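You operate a simulated robot arm through the tools that you are given. There is no shell and no other tool.

You run a simulated robot arm. Do the job below in one go: nothing can be reset, and whatever is moved stays where it is left.

TASK
Wet-sand the streak off the wooden block with the fine sanding block.
Fine: grip the wood in the vice first, fingers out of its jaws; dip the sanding block in the water jar, put it back after, open the vice again. What is to be rubbed or washed off counts as gone when no trace of it is left.

Only the result counts: the job must be done as asked and must still hold three seconds after the hand-in. Knocking over, shifting, dropping, spilling or breaking anything else fails it.

THE ROBOT
A 6-joint arm with a two-finger gripper, fixed in place. Base frame: the origin is at the foot of the arm, x ahead of it, y to its left, z up; the work surface is at about z = 760. Lengths are in mm, angles in rad, forces in N, time in s.
Its first joint turns from -2.897 to 2.897 rad. Payload 2.45 kg.
The tool frame sits at the grasp point between the pads (the TCP): z along the fingers, y along the line on which they close. The tips reach 20 mm beyond it. Largest opening 140 mm; the body of the gripper starts 168 mm behind the TCP.
Orientation is that of the tool frame in the base frame, as [roll, pitch, yaw] about the fixed x, y, z axes, in that order (R = Rz(yaw) Ry(pitch) Rx(roll)). With the fingers straight down and closing along the base's y, the tool's x points along the base's -x, its y along +y and its z along -z.

THE INTERFACE
- The arm moves only by the tool nudge_tool. Its argument "moves" is a list that holds one entry, the list of rows, each a list of 6 numbers: the shift along the tool's x, y, z in mm, then the turn, a rotation vector about the tool's x, y, z in rad. In form: [[[tx, ty, tz, wx, wy, wz], ...]]. A call has 1 to 20 rows; each row shifts and turns the commanded pose from where the row before left it, along the tool's axes as they then stand. "jaw" is the opening in per cent of the stroke, from 0 (shut) to 100 (fully open), set as the call begins (left out, the last holds). Each row takes 0.2 s and may step no farther than 50 mm and 0.15 rad from the row before; otherwise, or with a gripper value out of range, the whole call is refused. A pose out of reach is approached as far as the arm can. The call stops where the force on the tool passes 80 N (or 10 N more than at its start, if that is more) or the arm is blocked; 0.2 s more then pass. The fingers move at their own pace (about 45 mm/s each) and stop on an object; they squeeze with about 26 N. The grip force told is the motor's: it shows also when the fingers shut on nothing. Time passes only in rows, and 0.2 s behind the last, so rows that do not move let the fingers close. The reply holds the time, the measured pose of the TCP, the force on the tool along the base axes, the opening and the grip force, in the units named above and with some noise, with the torque about the TCP (base axes, N m) and any sound that the robot's microphone picked up, and new pictures: "pictures" is both (left out), scene, wrist or none.
- Cameras (640 x 400 px; columns grow to the right, rows downward): "scene" is fixed at [400.3, -650.8, 1540.8]; the picture's right is [0.94, -0.33, 0.00], its down [-0.13, -0.38, -0.92] and it looks along [0.31, 0.86, -0.40] (base axes); focal length 326 px, centre (320, 200). "wrist" rides on the gripper at [78, 11, -209] in the tool frame; the picture's right is [-0.14, 0.99, 0.00], its down [-0.92, -0.13, -0.37] and it looks along [-0.37, -0.05, 0.93] (tool axes); focal length 280 px, centre (320, 200). There is no depth. A picture from a camera that has moved, and an enlarged one, comes with that camera's place and axes in the base frame and with its lens.
- enlarge(camera, box): a new picture of the part [left, top, right, bottom] of that camera's present view, enlarged. No time passes.
- job_done(): hands the job in; it is judged then, once.

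Places have to be worked out from the pictures, the camera data and where the tool is seen. Open the gripper and draw the arm clear of the work before you hand the job in, unless the task says otherwise.

The tools are called as a command line: name --argument value ..., lists and objects as JSON in quotes. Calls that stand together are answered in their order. nudge_tool: Moves the arm, as the interface text tells. Its arguments: {"type":"object","properties":{"moves":{"type":"array"},"jaw":{"type":"number"},"pictures":{"type":"string","enum":["both","scene","wrist","none"]}},"required":["moves"]} The other tools are called the same way: enlarge (camera, box) takes an enlarged picture of a part of a camera's view; job_done () hands the job in.

At the start:

```text
time: 0.0
tool_pos: [805.8, 348.8, 1127.5]
ee_rot: [3.141, 0.002, -3.14]
wrist_force: [0.4, -0.1, -0.2]
wrist_torque: [0.03, 0.0, 0.02]
grip_width: 139.8
grasp_force: 0.1
```

scene: 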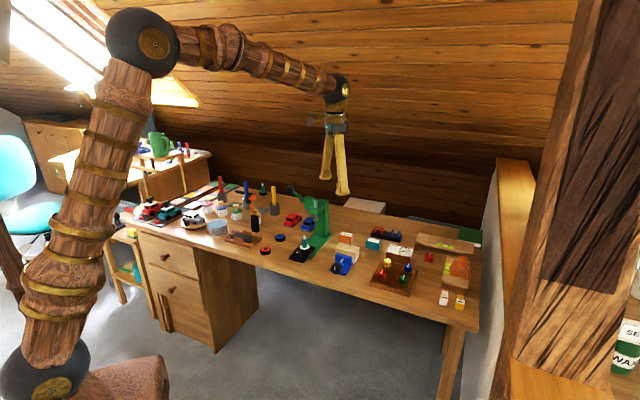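
wrist: 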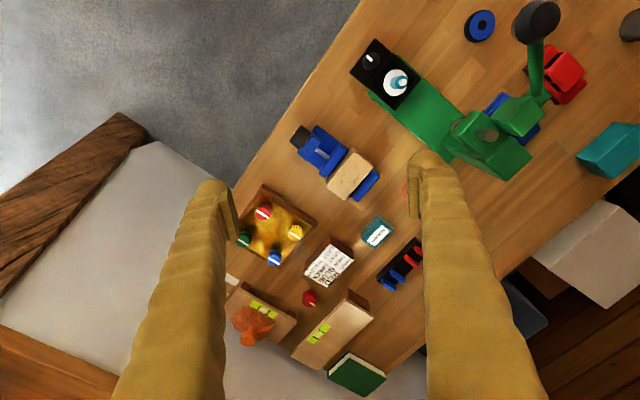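

I'll first look closely at both views to identify the vice, wood block, sanding blocks and water jar.

enlarge --camera "scene" --box '[110, 170, 310, 295]'

enlarge --camera "scene" --box '[280, 190, 490, 320]'

enlarge --camera "wrist" --box '[220, 100, 440, 240]'

enlarge --camera "wrist" --box '[220, 200, 440, 400]'

```text
3.20 times, centred on (210, 232) of scene
camera zoom: at [400.3, -650.8, 1540.8], right [0.94, -0.33, 0.0], down [-0.13, -0.38, -0.92], along [0.31, 0.86, -0.4], focal length 1043 px, centre (672, 96)
```

zoom: 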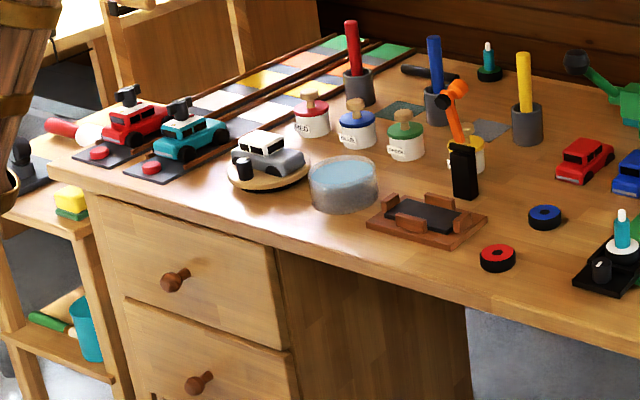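

```text
3.05 times, centred on (385, 255) of scene
camera zoom: at [400.3, -650.8, 1540.8], right [0.94, -0.33, 0.0], down [-0.13, -0.38, -0.92], along [0.31, 0.86, -0.4], focal length 994 px, centre (122, 32)
```

zoom: 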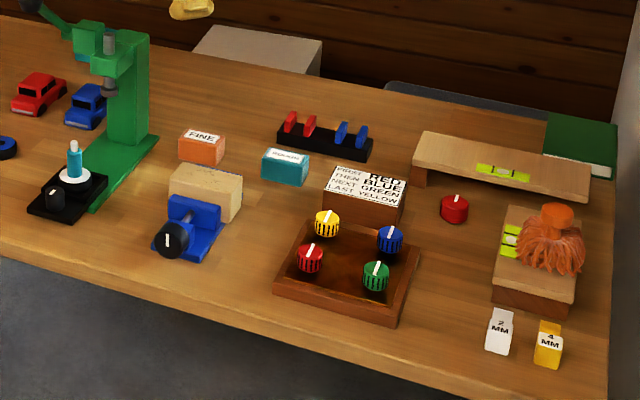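

```text
2.86 times, centred on (330, 170) of wrist
camera zoom: at [726.1, 361.0, 1336.4], right [0.14, 0.99, 0.0], down [0.92, -0.13, 0.37], along [0.37, -0.05, -0.93], focal length 801 px, centre (291, 286)
```

zoom: 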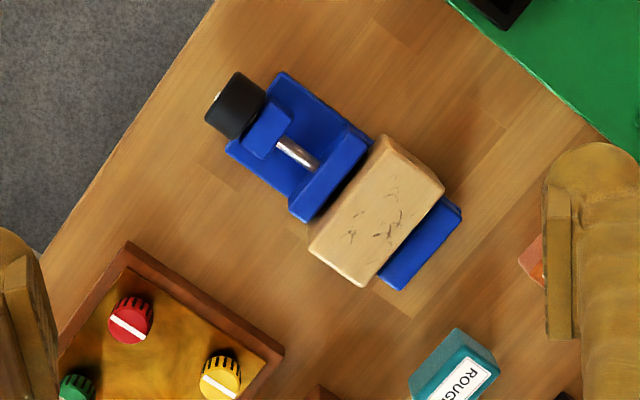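

```text
2.00 times, centred on (330, 300) of wrist
camera zoom: at [726.1, 361.0, 1336.4], right [0.14, 0.99, 0.0], down [0.92, -0.13, 0.37], along [0.37, -0.05, -0.93], focal length 561 px, centre (300, 0)
```

zoom: 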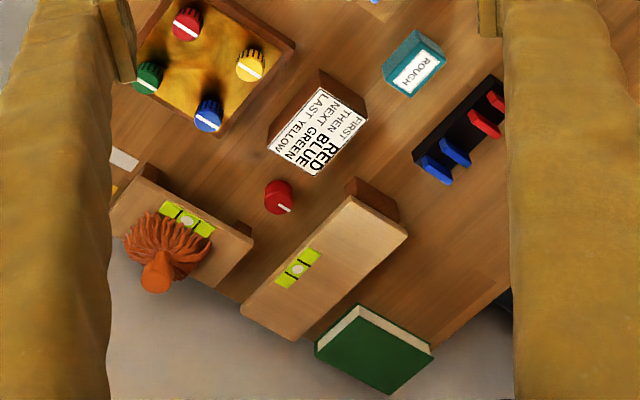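

The orange FINE block, the blue vice holding the wood, and the glass of water (left) are visible; the table is turned about 45° to the base. I rotate the tool to line up with the table and go down for a closer view of the vice.

nudge_tool --moves '[[[0, 0, 20, 0, 0, -0.131], [0, 0, 20, 0, 0, -0.131], [0, 0, 20, 0, 0, -0.131], [0, 0, 20, 0, 0, -0.131], [0, 0, 20, 0, 0, -0.131], [0, 0, 20, 0, 0, -0.131], [0, 0, 0, 0, 0, 0]]]'

```text
time: 1.6
tool_pos: [803.9, 348.3, 1006.9]
ee_rot: [-3.141, 0.003, -2.353]
wrist_force: [-0.6, 0.0, 0.5]
wrist_torque: [0.03, 0.0, -0.04]
grip_width: 140.1
grasp_force: 0.1
camera wrist: at [741.1, 302.4, 1216.6], right [-0.61, 0.8, 0.0], down [0.74, 0.56, 0.37], along [0.29, 0.22, -0.93], focal length 280 px, centre (320, 200)
```

scene: 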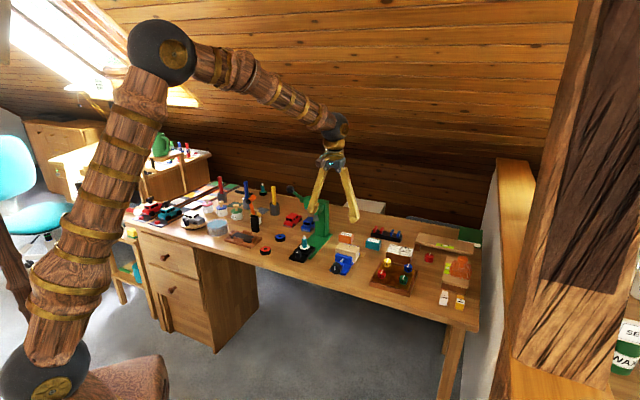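
wrist: 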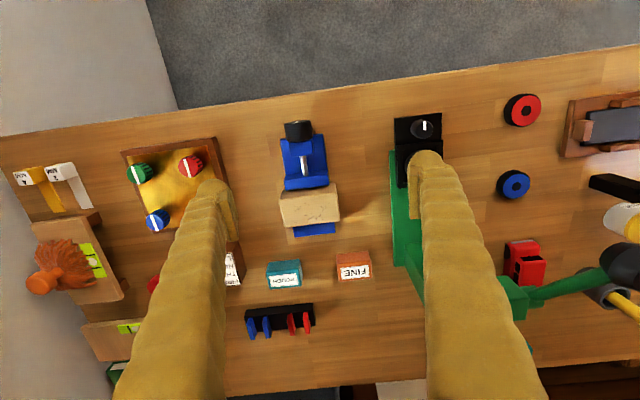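

The vice, FINE and ROUGH blocks are all in view now. I enlarge to see the vice mechanism and block details.

enlarge --camera "wrist" --box '[240, 100, 400, 300]'

enlarge --camera "scene" --box '[310, 215, 400, 290]'

enlarge --camera "scene" --box '[180, 180, 300, 260]'

enlarge --camera "wrist" --box '[270, 110, 370, 190]'

```text
2.00 times, centred on (320, 200) of wrist
camera zoom: at [741.1, 302.4, 1216.6], right [-0.61, 0.8, 0.0], down [0.74, 0.56, 0.37], along [0.29, 0.22, -0.93], focal length 561 px, centre (320, 200)
```

zoom: 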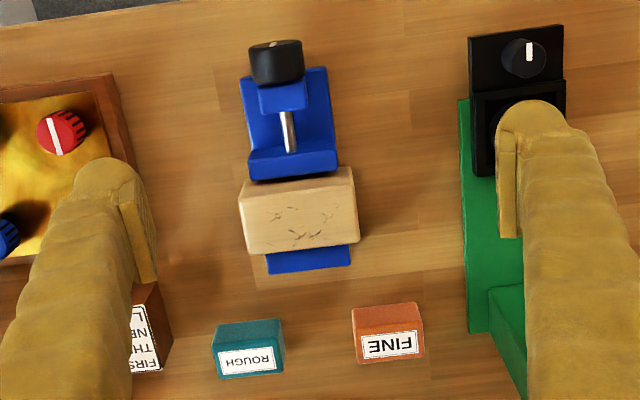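

```text
5.33 times, centred on (355, 252) of scene
camera zoom: at [400.3, -650.8, 1540.8], right [0.94, -0.33, 0.0], down [-0.13, -0.38, -0.92], along [0.31, 0.86, -0.4], focal length 1739 px, centre (133, -80)
```

zoom: 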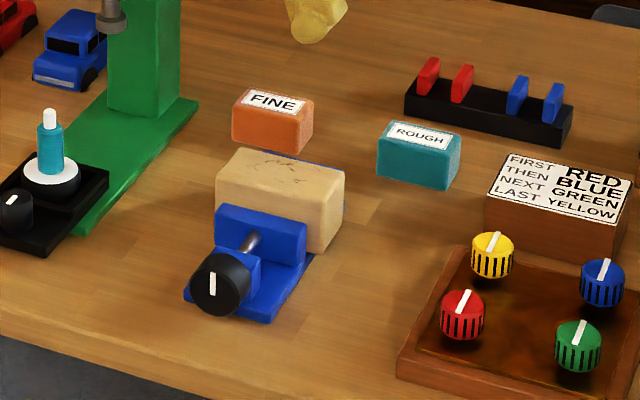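

```text
5.00 times, centred on (240, 220) of scene
camera zoom: at [400.3, -650.8, 1540.8], right [0.94, -0.33, 0.0], down [-0.13, -0.38, -0.92], along [0.31, 0.86, -0.4], focal length 1630 px, centre (720, 100)
```

zoom: 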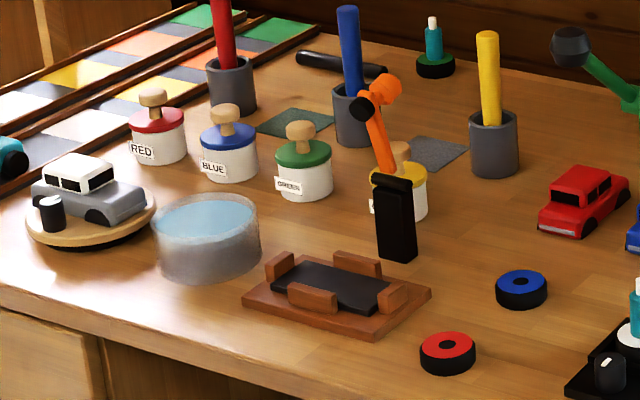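

```text
5.00 times, centred on (320, 150) of wrist
camera zoom: at [741.1, 302.4, 1216.6], right [-0.61, 0.8, 0.0], down [0.74, 0.56, 0.37], along [0.29, 0.22, -0.93], focal length 1402 px, centre (320, 450)
```

zoom: 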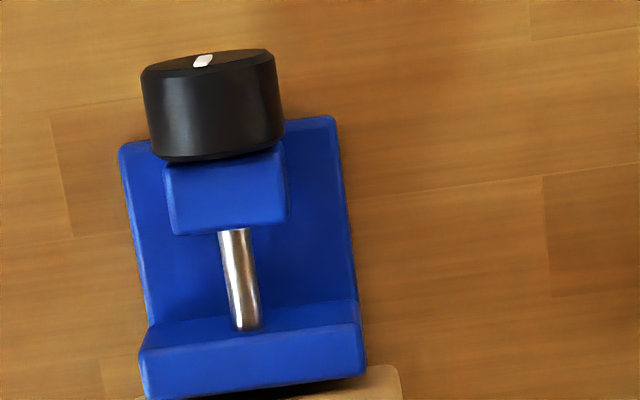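

The wood sits between the jaws, the screw knob (black, horizontal axis) faces the table's near edge. I move closer over the vice to judge the jaw gap and heights.

nudge_tool --moves '[[[-24.4, -7.6, 31.8, 0, 0, 0], [-24.4, -7.6, 31.8, 0, 0, 0], [-24.4, -7.6, 31.8, 0, 0, 0], [-24.4, -7.6, 31.8, 0, 0, 0], [0, 0, 0, 0, 0, 0]]]'

enlarge --camera "wrist" --box '[230, 20, 430, 145]'

enlarge --camera "wrist" --box '[220, 140, 420, 265]'

```text
time: 2.8
tool_pos: [894.9, 398.6, 880.1]
ee_rot: [-3.141, 0.002, -2.354]
wrist_force: [-0.3, 1.0, -0.3]
wrist_torque: [0.0, 0.01, 0.0]
grip_width: 139.8
grasp_force: 0.1
camera wrist: at [831.7, 351.8, 1089.2], right [-0.6, 0.8, 0.0], down [0.74, 0.56, 0.37], along [0.29, 0.22, -0.93], focal length 280 px, centre (320, 200)
```

scene: 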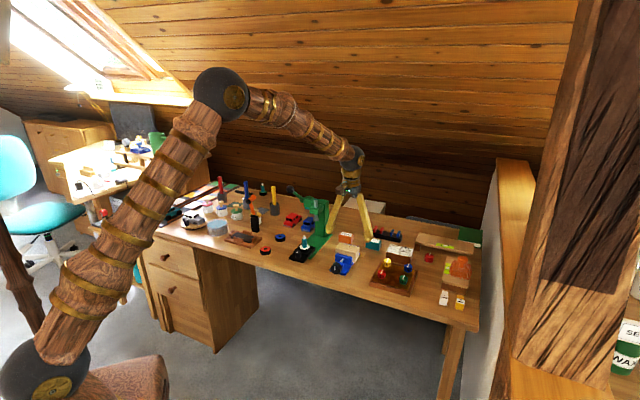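
wrist: 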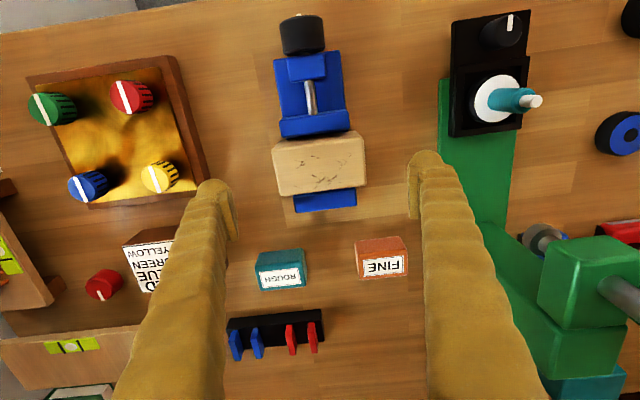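

```text
3.20 times, centred on (330, 82) of wrist
camera zoom: at [831.7, 351.8, 1089.2], right [-0.6, 0.8, 0.0], down [0.74, 0.56, 0.37], along [0.29, 0.22, -0.93], focal length 897 px, centre (288, 576)
```

zoom: 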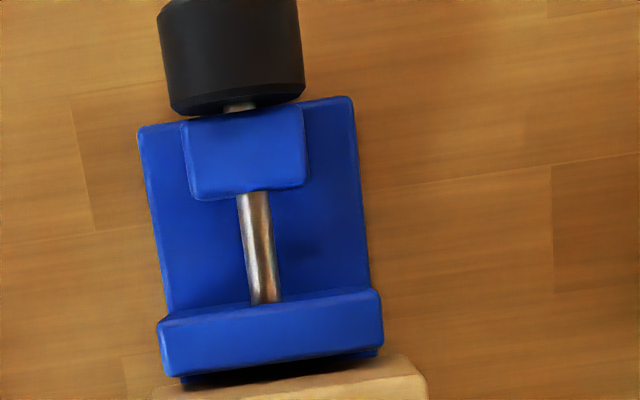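

```text
3.20 times, centred on (320, 202) of wrist
camera zoom: at [831.7, 351.8, 1089.2], right [-0.6, 0.8, 0.0], down [0.74, 0.56, 0.37], along [0.29, 0.22, -0.93], focal length 897 px, centre (320, 192)
```

zoom: 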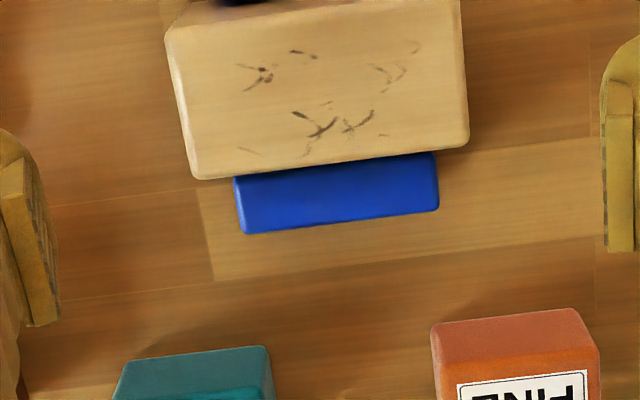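

There is a small gap between the front jaw and the wood. I enlarge on the knob and gap for exact geometry.

enlarge --camera "wrist" --box '[270, 5, 350, 55]'

enlarge --camera "wrist" --box '[265, 95, 375, 165]'

enlarge --camera "scene" --box '[325, 240, 375, 280]'

```text
8.00 times, centred on (310, 30) of wrist
camera zoom: at [831.7, 351.8, 1089.2], right [-0.6, 0.8, 0.0], down [0.74, 0.56, 0.37], along [0.29, 0.22, -0.93], focal length 2243 px, centre (400, 1560)
```

zoom: 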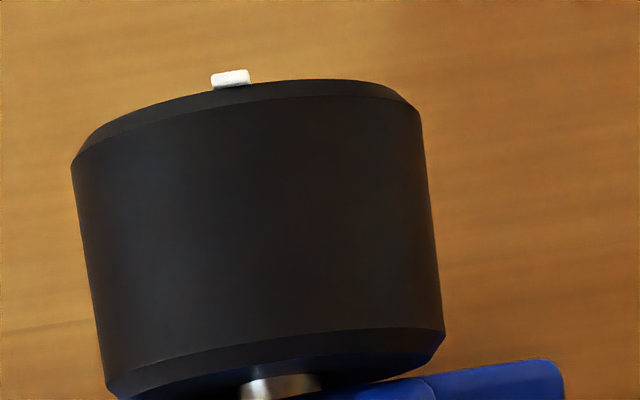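

```text
5.71 times, centred on (320, 130) of wrist
camera zoom: at [831.7, 351.8, 1089.2], right [-0.6, 0.8, 0.0], down [0.74, 0.56, 0.37], along [0.29, 0.22, -0.93], focal length 1602 px, centre (320, 600)
```

zoom: 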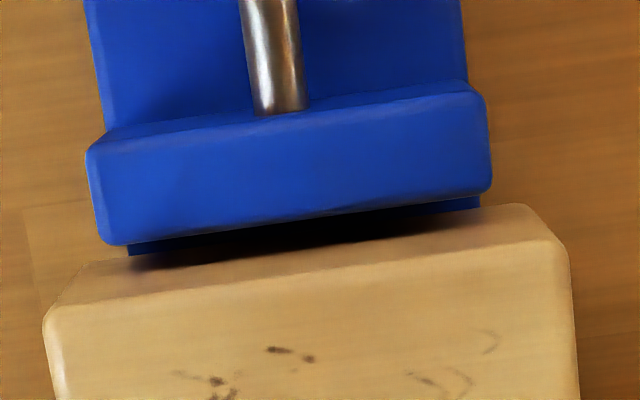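

```text
10.00 times, centred on (350, 260) of scene
camera zoom: at [400.3, -650.8, 1540.8], right [0.94, -0.33, 0.0], down [-0.13, -0.38, -0.92], along [0.31, 0.86, -0.4], focal length 3260 px, centre (20, -400)
```

zoom: 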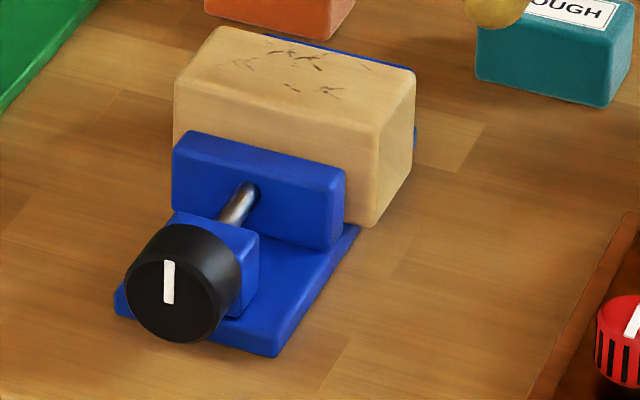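

From two views I place the knob axis at about z=800, running along the table's depth, knob spanning ~777–803 in that direction, radius 20. I move over it with the jaw narrowed to ~52 mm and lean the tool sideways, to ratchet the knob clockwise.

nudge_tool --jaw 37 --moves '[[[43.3, 13.9, 0, 0, 0, 0], [43.3, 13.9, 0, 0, 0, 0], [43.3, 13.9, 0, 0, 0, 0], [0, 0, 0, 0.15, 0, 0], [0, 0, 0, 0.15, 0, 0], [0, 0, 0, 0.15, 0, 0], [0, 0, 0, 0.15, 0, 0], [0, 0, 0, 0, 0, 0]]]'

```text
time: 4.6
tool_pos: [774.5, 334.7, 879.7]
ee_rot: [-2.539, -0.001, -2.354]
wrist_force: [-0.1, 0.5, -0.1]
wrist_torque: [0.02, -0.01, 0.01]
grip_width: 52.1
grasp_force: 0.2
camera wrist: at [628.3, 370.2, 1046.3], right [-0.48, 0.67, -0.56], down [0.58, 0.72, 0.38], along [0.66, -0.14, -0.74], focal length 280 px, centre (320, 200)
```

scene: 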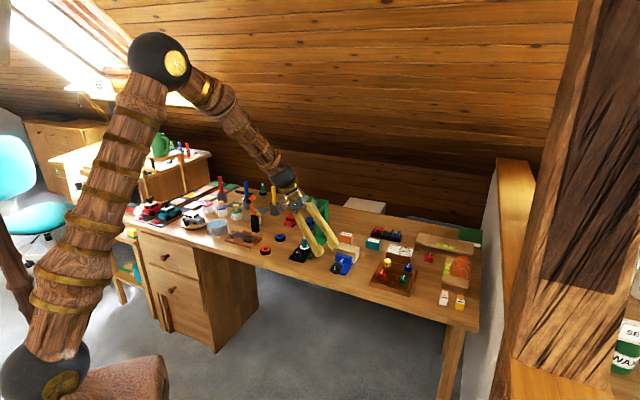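
wrist: 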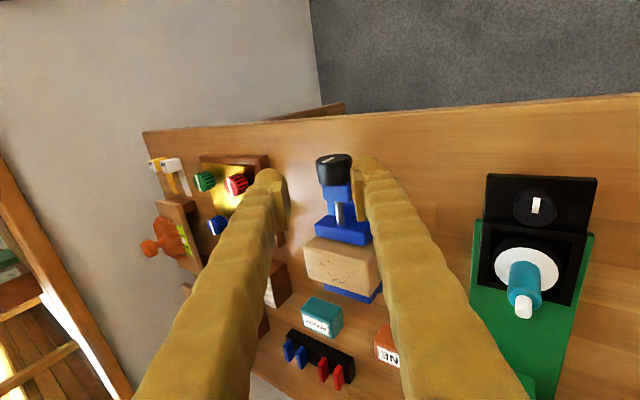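

The tool leans as planned, the knob lies between the finger lines. I shift sideways to centre on the knob and go half-way in, then check.

nudge_tool --moves '[[[0, 13.6, 0, 0, 0, 0], [0, 0, 20, 0, 0, 0], [0, 0, 20, 0, 0, 0], [0, 0, 0, 0, 0, 0]]]'

enlarge --camera "wrist" --box '[260, 120, 420, 220]'

enlarge --camera "scene" --box '[300, 220, 380, 280]'

```text
time: 5.6
tool_pos: [783.2, 326.5, 839.3]
ee_rot: [-2.542, 0.001, -2.355]
wrist_force: [1.5, 0.1, -0.6]
wrist_torque: [-0.01, 0.0, 0.04]
grip_width: 51.7
grasp_force: 0.0
camera wrist: at [637.0, 361.6, 1006.0], right [-0.48, 0.68, -0.56], down [0.58, 0.72, 0.38], along [0.66, -0.14, -0.74], focal length 280 px, centre (320, 200)
```

scene: 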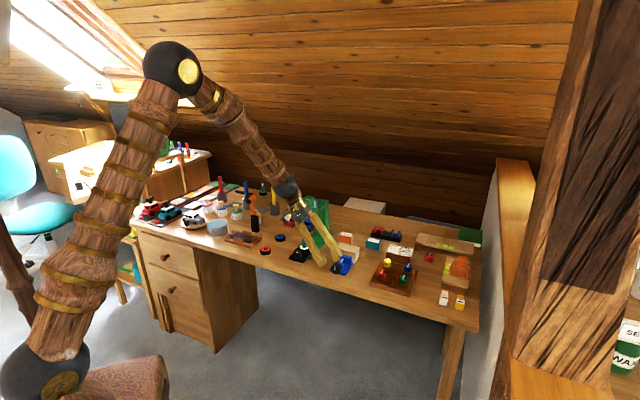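
wrist: 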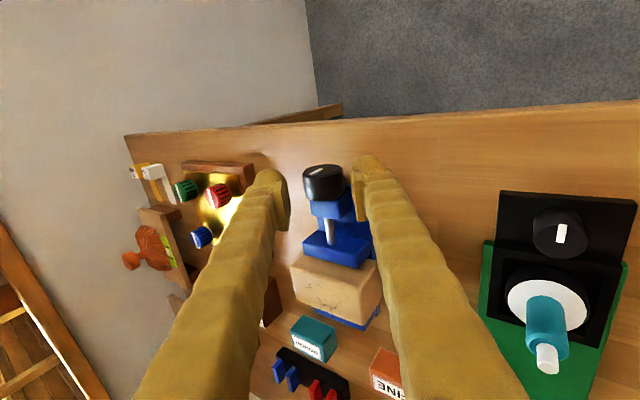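

```text
4.00 times, centred on (340, 170) of wrist
camera zoom: at [637.0, 361.6, 1006.0], right [-0.48, 0.68, -0.56], down [0.58, 0.72, 0.38], along [0.66, -0.14, -0.74], focal length 1122 px, centre (240, 320)
```

zoom: 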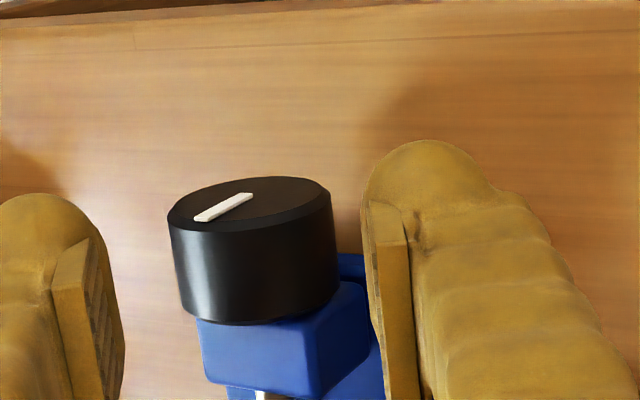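

```text
6.67 times, centred on (340, 250) of scene
camera zoom: at [400.3, -650.8, 1540.8], right [0.94, -0.33, 0.0], down [-0.13, -0.38, -0.92], along [0.31, 0.86, -0.4], focal length 2173 px, centre (187, -133)
```

zoom: 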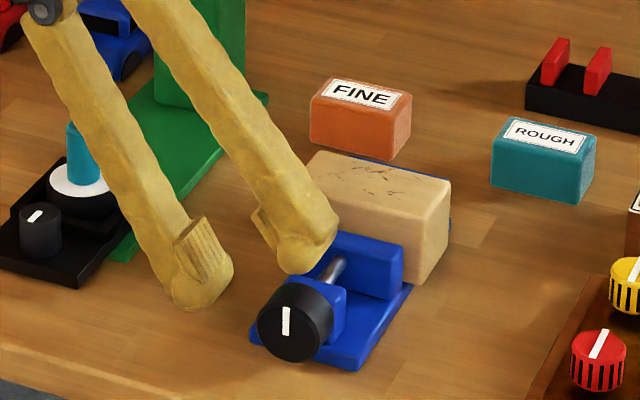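

Fingers straddle the knob; it sits ~2.5 mm toward the right finger. I correct and go in the rest of the way.

nudge_tool --moves '[[[0, 2.5, 12, 0, 0, 0], [0, 0, 12, 0, 0, 0], [0, 0, 12, 0, 0, 0], [0, 0, 0, 0, 0, 0]]]'

enlarge --camera "wrist" --box '[260, 120, 420, 220]'

enlarge --camera "scene" --box '[300, 220, 380, 280]'

```text
time: 6.6
tool_pos: [795.5, 313.4, 808.3]
ee_rot: [-2.542, 0.003, -2.354]
wrist_force: [0.0, -0.3, -0.7]
wrist_torque: [0.04, 0.0, 0.0]
grip_width: 52.0
grasp_force: 0.1
camera wrist: at [649.8, 348.4, 975.0], right [-0.48, 0.68, -0.56], down [0.58, 0.72, 0.38], along [0.66, -0.14, -0.74], focal length 280 px, centre (320, 200)
```

scene: 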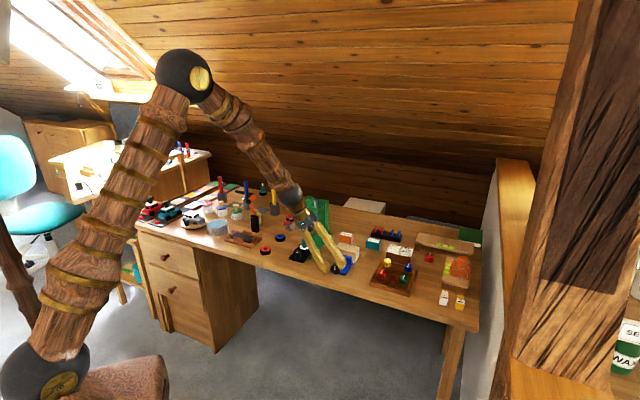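
wrist: 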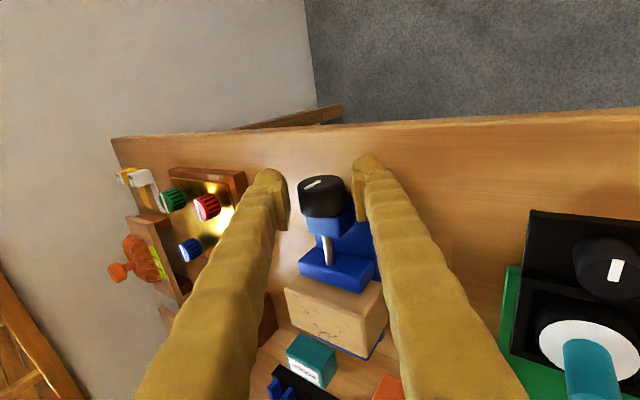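

```text
4.00 times, centred on (340, 170) of wrist
camera zoom: at [649.8, 348.4, 975.0], right [-0.48, 0.68, -0.56], down [0.58, 0.72, 0.38], along [0.66, -0.14, -0.74], focal length 1122 px, centre (240, 320)
```

zoom: 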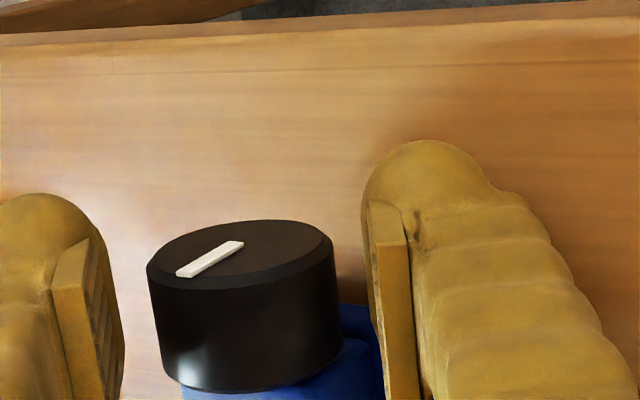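

```text
6.67 times, centred on (340, 250) of scene
camera zoom: at [400.3, -650.8, 1540.8], right [0.94, -0.33, 0.0], down [-0.13, -0.38, -0.92], along [0.31, 0.86, -0.4], focal length 2173 px, centre (187, -133)
```

zoom: 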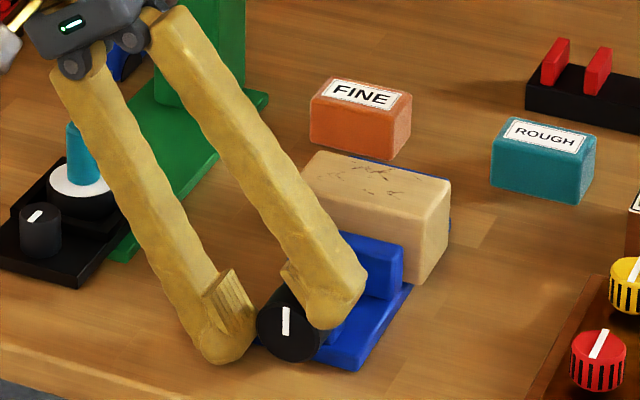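

The knob is centred between the pads. I close the gripper on it.

nudge_tool --jaw 0 --moves '[[[0, 0, 0, 0, 0, 0], [0, 0, 0, 0, 0, 0], [0, 0, 0, 0, 0, 0], [0, 0, 0, 0, 0, 0]]]' --pictures "wrist"

```text
time: 7.6
tool_pos: [795.7, 313.5, 807.3]
ee_rot: [-2.543, 0.001, -2.354]
wrist_force: [-2.9, 3.6, -5.2]
wrist_torque: [0.09, 0.03, 0.01]
grip_width: 35.9
grasp_force: 45.0
camera wrist: at [649.6, 348.6, 974.9], right [-0.48, 0.68, -0.56], down [0.58, 0.72, 0.38], along [0.66, -0.14, -0.74], focal length 280 px, centre (320, 200)
```

wrist: 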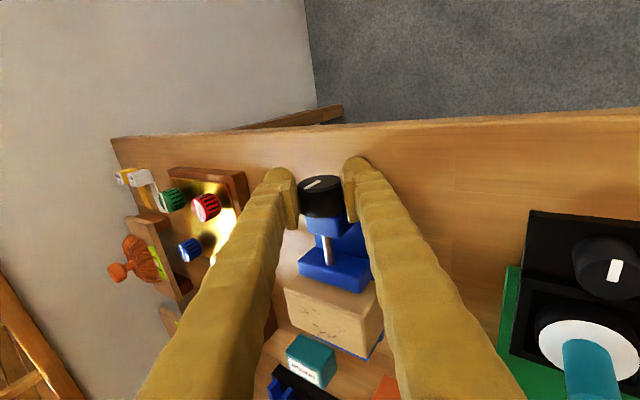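

The grip is firm at ~36 mm. I turn the knob clockwise (seen from the front) for 0.45 rad first, pivoting about the knob axis, and check forces.

nudge_tool --moves '[[[0, -1.49, 0.1, -0.15, 0, 0], [0, -1.49, 0.1, -0.15, 0, 0], [0, -1.49, 0.1, -0.15, 0, 0], [0, 0, 0, 0, 0, 0]]]'

enlarge --camera "scene" --box '[310, 225, 380, 280]'

enlarge --camera "wrist" --box '[260, 120, 420, 220]'

```text
time: 8.6
tool_pos: [799.9, 308.7, 811.4]
ee_rot: [-2.992, 0.003, -2.354]
wrist_force: [28.0, -40.3, 44.6]
wrist_torque: [-0.62, -0.77, -0.13]
grip_width: 35.6
grasp_force: 44.9
camera wrist: at [714.1, 283.9, 1016.7], right [-0.6, 0.79, -0.15], down [0.7, 0.6, 0.39], along [0.39, 0.13, -0.91], focal length 280 px, centre (320, 200)
```

scene: 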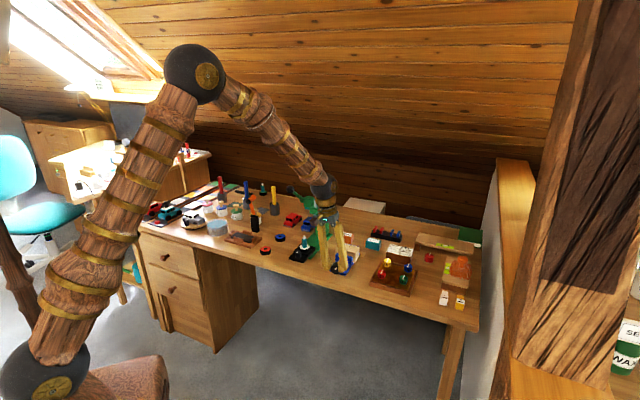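
wrist: 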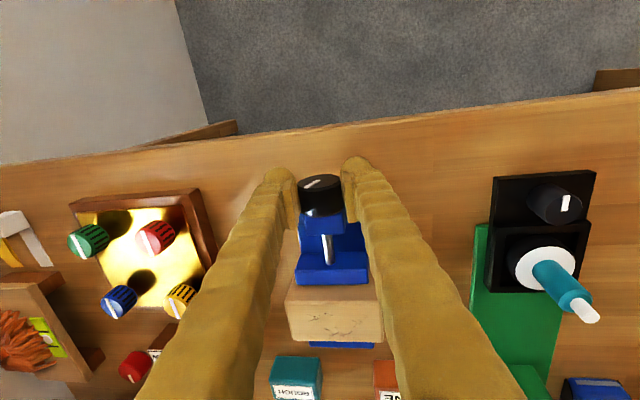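

```text
7.27 times, centred on (345, 252) of scene
camera zoom: at [400.3, -650.8, 1540.8], right [0.94, -0.33, 0.0], down [-0.13, -0.38, -0.92], along [0.31, 0.86, -0.4], focal length 2371 px, centre (138, -182)
```

zoom: 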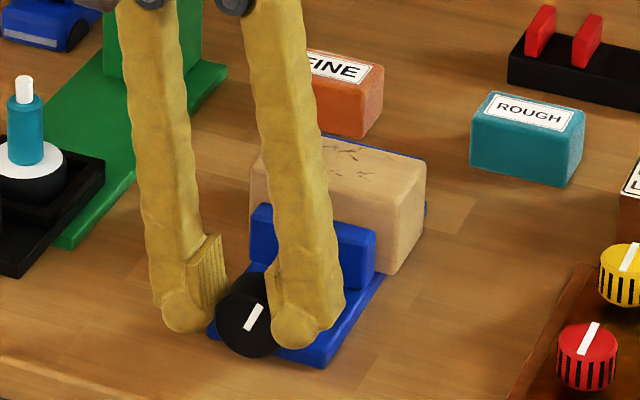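

```text
4.00 times, centred on (340, 170) of wrist
camera zoom: at [714.1, 283.9, 1016.7], right [-0.6, 0.79, -0.15], down [0.7, 0.6, 0.39], along [0.39, 0.13, -0.91], focal length 1122 px, centre (240, 320)
```

zoom: 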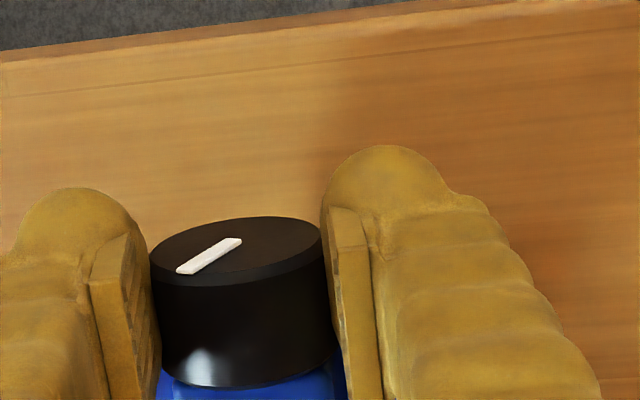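

The knob turned with the gripper (mark tilted), but a side load of ~65 N shows my pivot is a bit off. I relieve it by 2 mm along the force direction and read again.

nudge_tool --moves '[[[0, -1.1, -0.8, 0, 0, 0], [0, -1.1, -0.8, 0, 0, 0]]]' --pictures "none"

```text
time: 9.2
tool_pos: [800.0, 309.3, 811.3]
ee_rot: [-2.991, 0.003, -2.355]
wrist_force: [37.8, -36.8, 31.7]
wrist_torque: [-0.54, -0.9, -0.05]
grip_width: 35.7
grasp_force: 44.9
```

The reading barely changed; I hold still to see whether the load settles.

nudge_tool --moves '[[[0, 0, 0, 0, 0, 0], [0, 0, 0, 0, 0, 0]]]' --pictures "wrist"

enlarge --camera "wrist" --box '[260, 120, 420, 300]'

enlarge --camera "scene" --box '[325, 240, 375, 280]'

```text
time: 9.8
tool_pos: [801.0, 308.8, 812.1]
ee_rot: [-2.992, 0.002, -2.354]
wrist_force: [44.1, -36.0, 24.1]
wrist_torque: [-0.66, -0.83, -0.1]
grip_width: 35.7
grasp_force: 44.7
camera wrist: at [714.6, 284.1, 1017.0], right [-0.6, 0.79, -0.15], down [0.7, 0.6, 0.39], along [0.39, 0.13, -0.91], focal length 280 px, centre (320, 200)
```

wrist: 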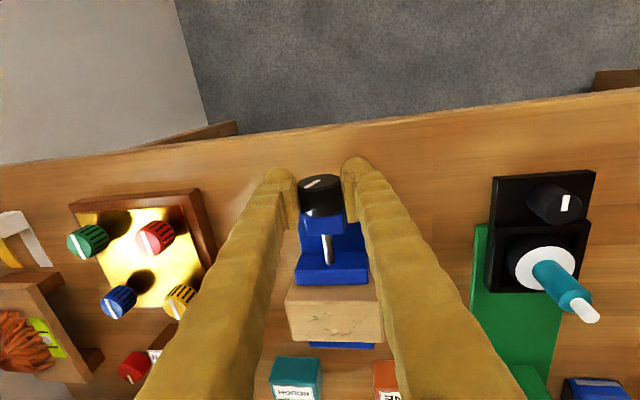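

```text
2.22 times, centred on (340, 210) of wrist
camera zoom: at [714.6, 284.1, 1017.0], right [-0.6, 0.79, -0.15], down [0.7, 0.6, 0.39], along [0.39, 0.13, -0.91], focal length 623 px, centre (276, 178)
```

zoom: 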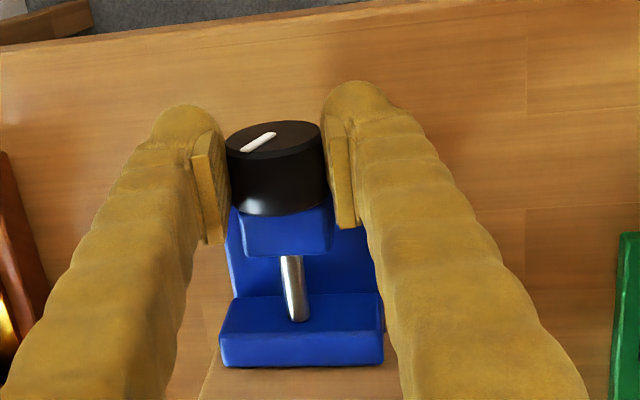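

```text
10.00 times, centred on (350, 260) of scene
camera zoom: at [400.3, -650.8, 1540.8], right [0.94, -0.33, 0.0], down [-0.13, -0.38, -0.92], along [0.31, 0.86, -0.4], focal length 3260 px, centre (20, -400)
```

zoom: 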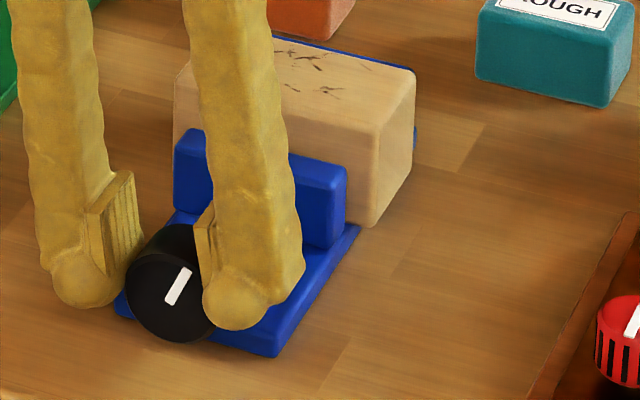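

The load persists, so I open the fingers here and measure from the picture where the knob really sits relative to the tool axis.

nudge_tool --jaw 37 --moves '[[[0, 0, 0, 0, 0, 0], [0, 0, 0, 0, 0, 0], [0, 0, 0, 0, 0, 0]]]' --pictures "wrist"

enlarge --camera "wrist" --box '[270, 140, 390, 215]'

enlarge --camera "scene" --box '[325, 240, 375, 280]'

enlarge --camera "wrist" --box '[270, 225, 400, 355]'

```text
time: 10.6
tool_pos: [799.0, 308.5, 811.8]
ee_rot: [-2.993, 0.001, -2.354]
wrist_force: [0.7, 0.0, 0.2]
wrist_torque: [-0.01, -0.01, 0.03]
grip_width: 51.6
grasp_force: 0.0
camera wrist: at [714.0, 284.7, 1016.6], right [-0.6, 0.79, -0.15], down [0.7, 0.6, 0.38], along [0.39, 0.13, -0.91], focal length 280 px, centre (320, 200)
```

wrist: 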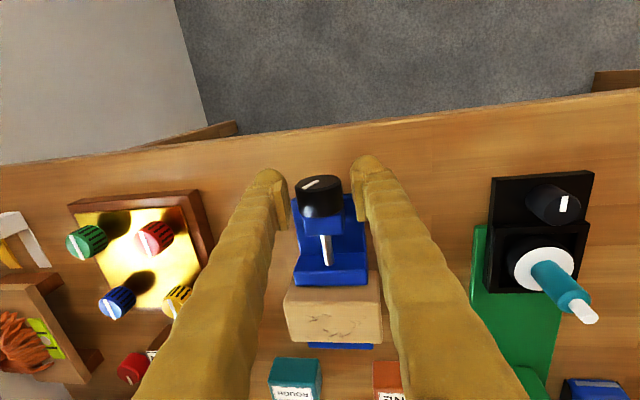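

```text
5.33 times, centred on (330, 178) of wrist
camera zoom: at [714.0, 284.7, 1016.6], right [-0.6, 0.79, -0.15], down [0.7, 0.6, 0.38], along [0.39, 0.13, -0.91], focal length 1495 px, centre (267, 320)
```

zoom: 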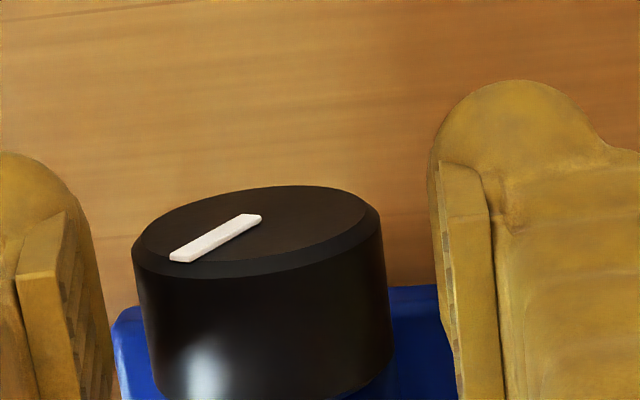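

```text
10.00 times, centred on (350, 260) of scene
camera zoom: at [400.3, -650.8, 1540.8], right [0.94, -0.33, 0.0], down [-0.13, -0.38, -0.92], along [0.31, 0.86, -0.4], focal length 3260 px, centre (20, -400)
```

zoom: 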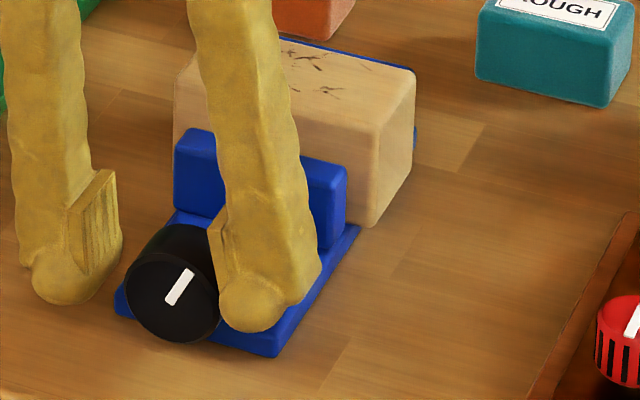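

```text
3.08 times, centred on (335, 290) of wrist
camera zoom: at [714.0, 284.7, 1016.6], right [-0.6, 0.79, -0.15], down [0.7, 0.6, 0.38], along [0.39, 0.13, -0.91], focal length 863 px, centre (274, -77)
```

zoom: 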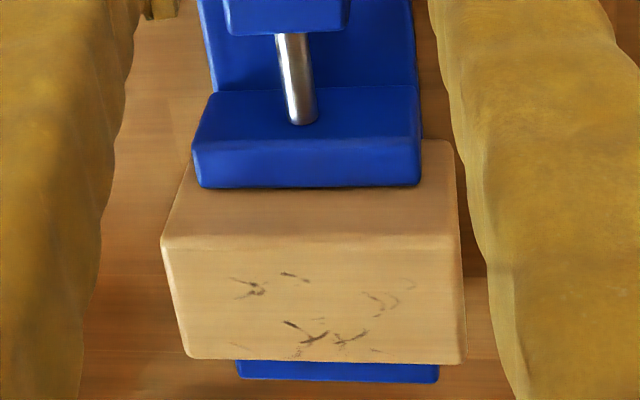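

Released cleanly (force ~0): the knob axis lies lower than I assumed (~z 795), so the pads only caught its upper part, and it is ~0.8 mm off-centre. I go 11 mm deeper, re-centre and grip again.

nudge_tool --moves '[[[0, -0.8, 5.5, 0, 0, 0], [0, 0, 5.5, 0, 0, 0], [0, 0, 0, 0, 0, 0]]]' --pictures "wrist"

enlarge --camera "wrist" --box '[270, 140, 390, 215]'

enlarge --camera "scene" --box '[325, 240, 375, 280]'

```text
time: 11.4
tool_pos: [801.1, 307.7, 801.0]
ee_rot: [-2.993, 0.001, -2.354]
wrist_force: [-0.4, 0.4, 0.7]
wrist_torque: [-0.03, 0.0, 0.03]
grip_width: 51.8
grasp_force: 0.1
camera wrist: at [715.6, 282.8, 1006.3], right [-0.6, 0.79, -0.15], down [0.7, 0.6, 0.38], along [0.39, 0.13, -0.91], focal length 280 px, centre (320, 200)
```

wrist: 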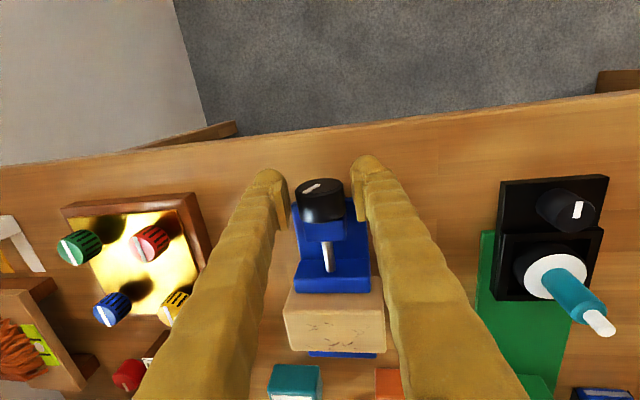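

```text
5.33 times, centred on (330, 178) of wrist
camera zoom: at [715.6, 282.8, 1006.3], right [-0.6, 0.79, -0.15], down [0.7, 0.6, 0.38], along [0.39, 0.13, -0.91], focal length 1495 px, centre (267, 320)
```

zoom: 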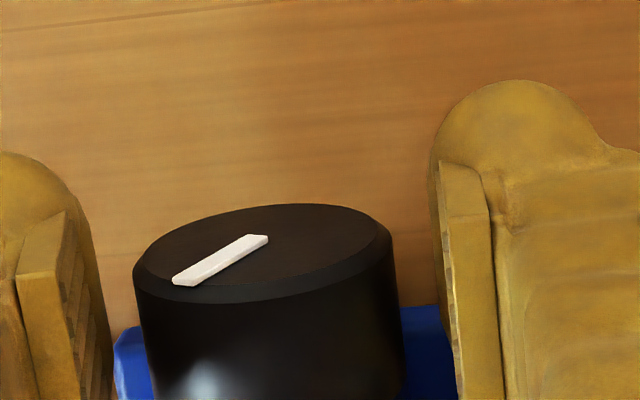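

```text
10.00 times, centred on (350, 260) of scene
camera zoom: at [400.3, -650.8, 1540.8], right [0.94, -0.33, 0.0], down [-0.13, -0.38, -0.92], along [0.31, 0.86, -0.4], focal length 3260 px, centre (20, -400)
```

zoom: 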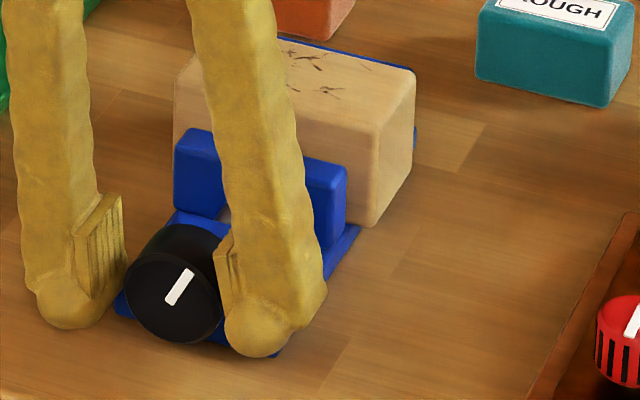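

Well centred to within ~0.3 mm. I grip again and read the load.

nudge_tool --jaw 0 --moves '[[[0, 0.2, 0, 0, 0, 0], [0, 0, 0, 0, 0, 0], [0, 0, 0, 0, 0, 0], [0, 0, 0, 0, 0, 0]]]' --pictures "none"

```text
time: 12.4
tool_pos: [801.9, 307.2, 800.5]
ee_rot: [-2.991, 0.002, -2.353]
wrist_force: [11.5, -12.2, 1.9]
wrist_torque: [-0.11, -0.09, -0.04]
grip_width: 38.1
grasp_force: 45.0
```

Grip at 38 mm (full diameter) with small side load. I continue clockwise 0.3 rad with a small correction.

nudge_tool --moves '[[[0, -1.2, 0.07, -0.15, 0, 0], [0, -0.94, 0.07, -0.15, 0, 0], [0, 0, 0, 0, 0, 0]]]' --pictures "none"

```text
time: 13.2
tool_pos: [803.7, 306.1, 800.2]
ee_rot: [2.991, 0.002, -2.354]
wrist_force: [7.0, -12.0, -3.7]
wrist_torque: [0.11, -0.25, -0.27]
grip_width: 37.7
grasp_force: 44.4
```

Load stays small. I continue another 0.3 rad clockwise.

nudge_tool --moves '[[[0, -1.1, 0.07, -0.15, 0, 0], [0, -0.94, 0.07, -0.15, 0, 0], [0, 0, 0, 0, 0, 0]]]'

enlarge --camera "scene" --box '[325, 240, 375, 280]'

enlarge --camera "wrist" --box '[270, 180, 400, 310]'

```text
time: 14.0
tool_pos: [804.8, 305.1, 799.8]
ee_rot: [2.69, 0.001, -2.354]
wrist_force: [2.1, -5.3, -9.4]
wrist_torque: [-0.44, 0.21, -0.64]
grip_width: 37.7
grasp_force: 44.9
camera wrist: at [806.2, 193.0, 992.8], right [-0.53, 0.73, 0.43], down [0.85, 0.46, 0.28], along [0.0, 0.51, -0.86], focal length 280 px, centre (320, 200)
```

scene: 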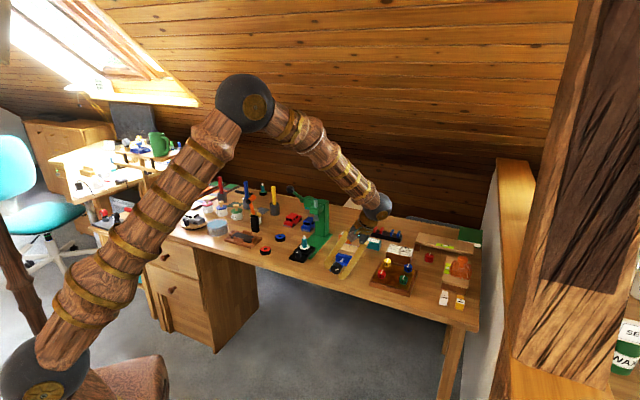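
wrist: 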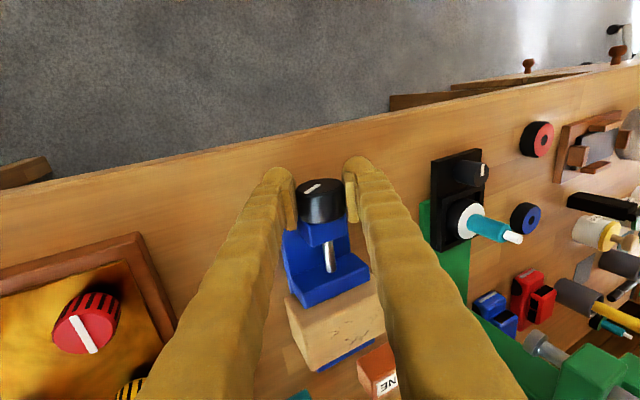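

```text
10.00 times, centred on (350, 260) of scene
camera zoom: at [400.3, -650.8, 1540.8], right [0.94, -0.33, 0.0], down [-0.13, -0.38, -0.92], along [0.31, 0.86, -0.4], focal length 3260 px, centre (20, -400)
```

zoom: 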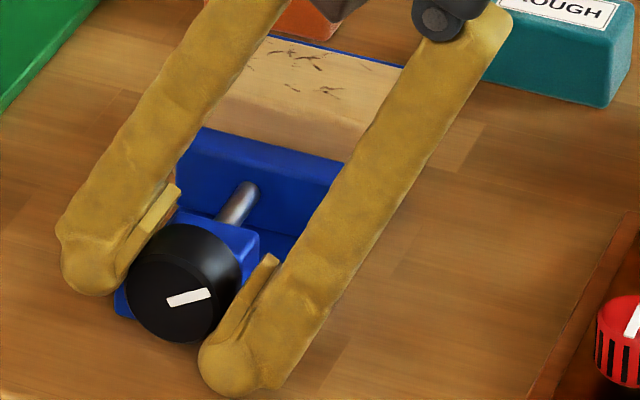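

```text
3.08 times, centred on (335, 245) of wrist
camera zoom: at [806.2, 193.0, 992.8], right [-0.53, 0.73, 0.43], down [0.85, 0.46, 0.28], along [0.0, 0.51, -0.86], focal length 863 px, centre (274, 62)
```

zoom: 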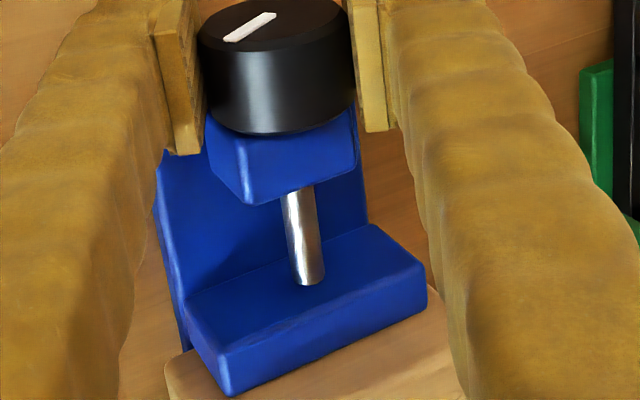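

The knob has turned ~60° with low load. I release, swing back around the knob to the opposite lean (ratchet), without touching it.

nudge_tool --jaw 37 --moves '[[[0, 0, 0, 0, 0, 0], [0, 0, 0, 0, 0, 0], [0, 0.94, 0.07, 0.15, 0, 0], [0, 0.94, 0.07, 0.15, 0, 0], [0, 0.94, 0.07, 0.15, 0, 0], [0, 0.94, 0.07, 0.15, 0, 0], [0, 0.94, 0.07, 0.15, 0, 0], [0, 0.94, 0.07, 0.15, 0, 0], [0, 0, 0, 0, 0, 0]]]'

enlarge --camera "scene" --box '[325, 240, 375, 280]'

enlarge --camera "wrist" --box '[270, 140, 390, 215]'

```text
time: 16.0
tool_pos: [799.3, 308.3, 802.7]
ee_rot: [-2.69, 0.003, -2.356]
wrist_force: [-38.6, 0.5, 61.7]
wrist_torque: [2.0, 1.51, 1.38]
grip_width: 54.4
grasp_force: 1.8
camera wrist: at [672.5, 325.3, 985.7], right [-0.53, 0.73, -0.43], down [0.62, 0.68, 0.39], along [0.58, -0.06, -0.81], focal length 280 px, centre (320, 200)
```

scene: 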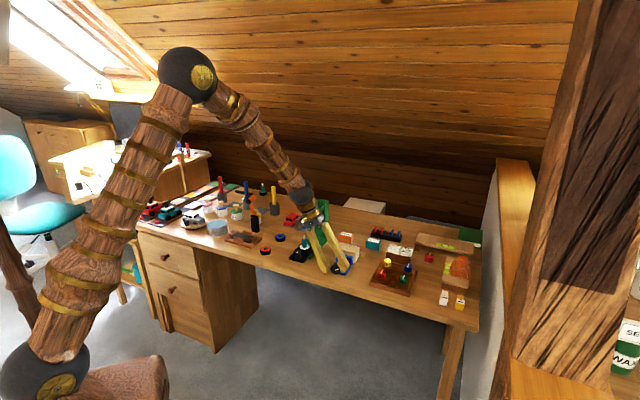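
wrist: 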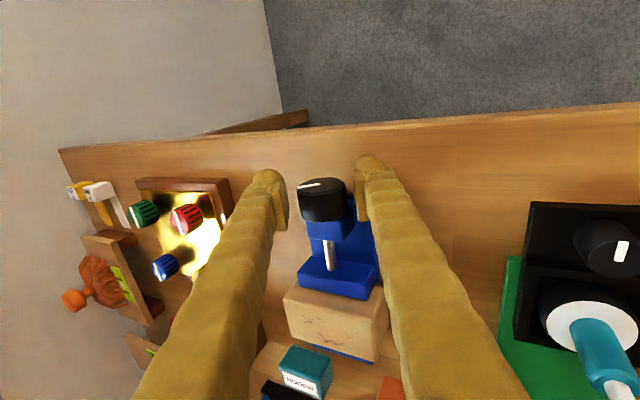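

```text
10.00 times, centred on (350, 260) of scene
camera zoom: at [400.3, -650.8, 1540.8], right [0.94, -0.33, 0.0], down [-0.13, -0.38, -0.92], along [0.31, 0.86, -0.4], focal length 3260 px, centre (20, -400)
```

zoom: 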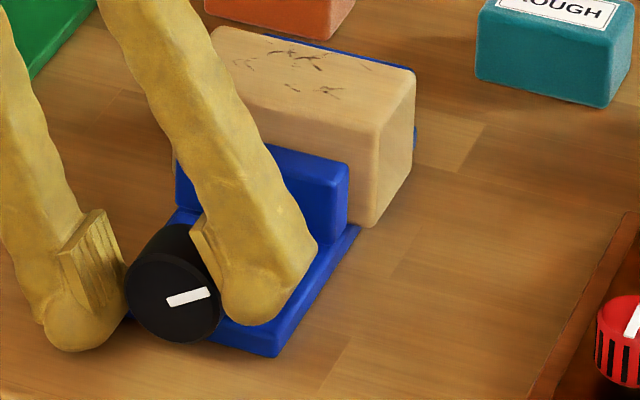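

```text
5.33 times, centred on (330, 178) of wrist
camera zoom: at [672.5, 325.3, 985.7], right [-0.53, 0.73, -0.43], down [0.62, 0.68, 0.39], along [0.58, -0.06, -0.81], focal length 1495 px, centre (267, 320)
```

zoom: 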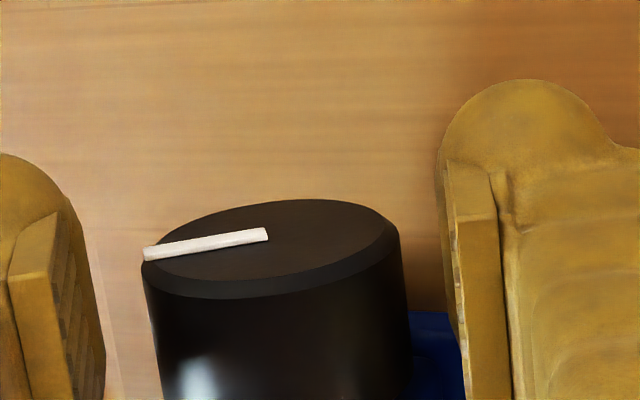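

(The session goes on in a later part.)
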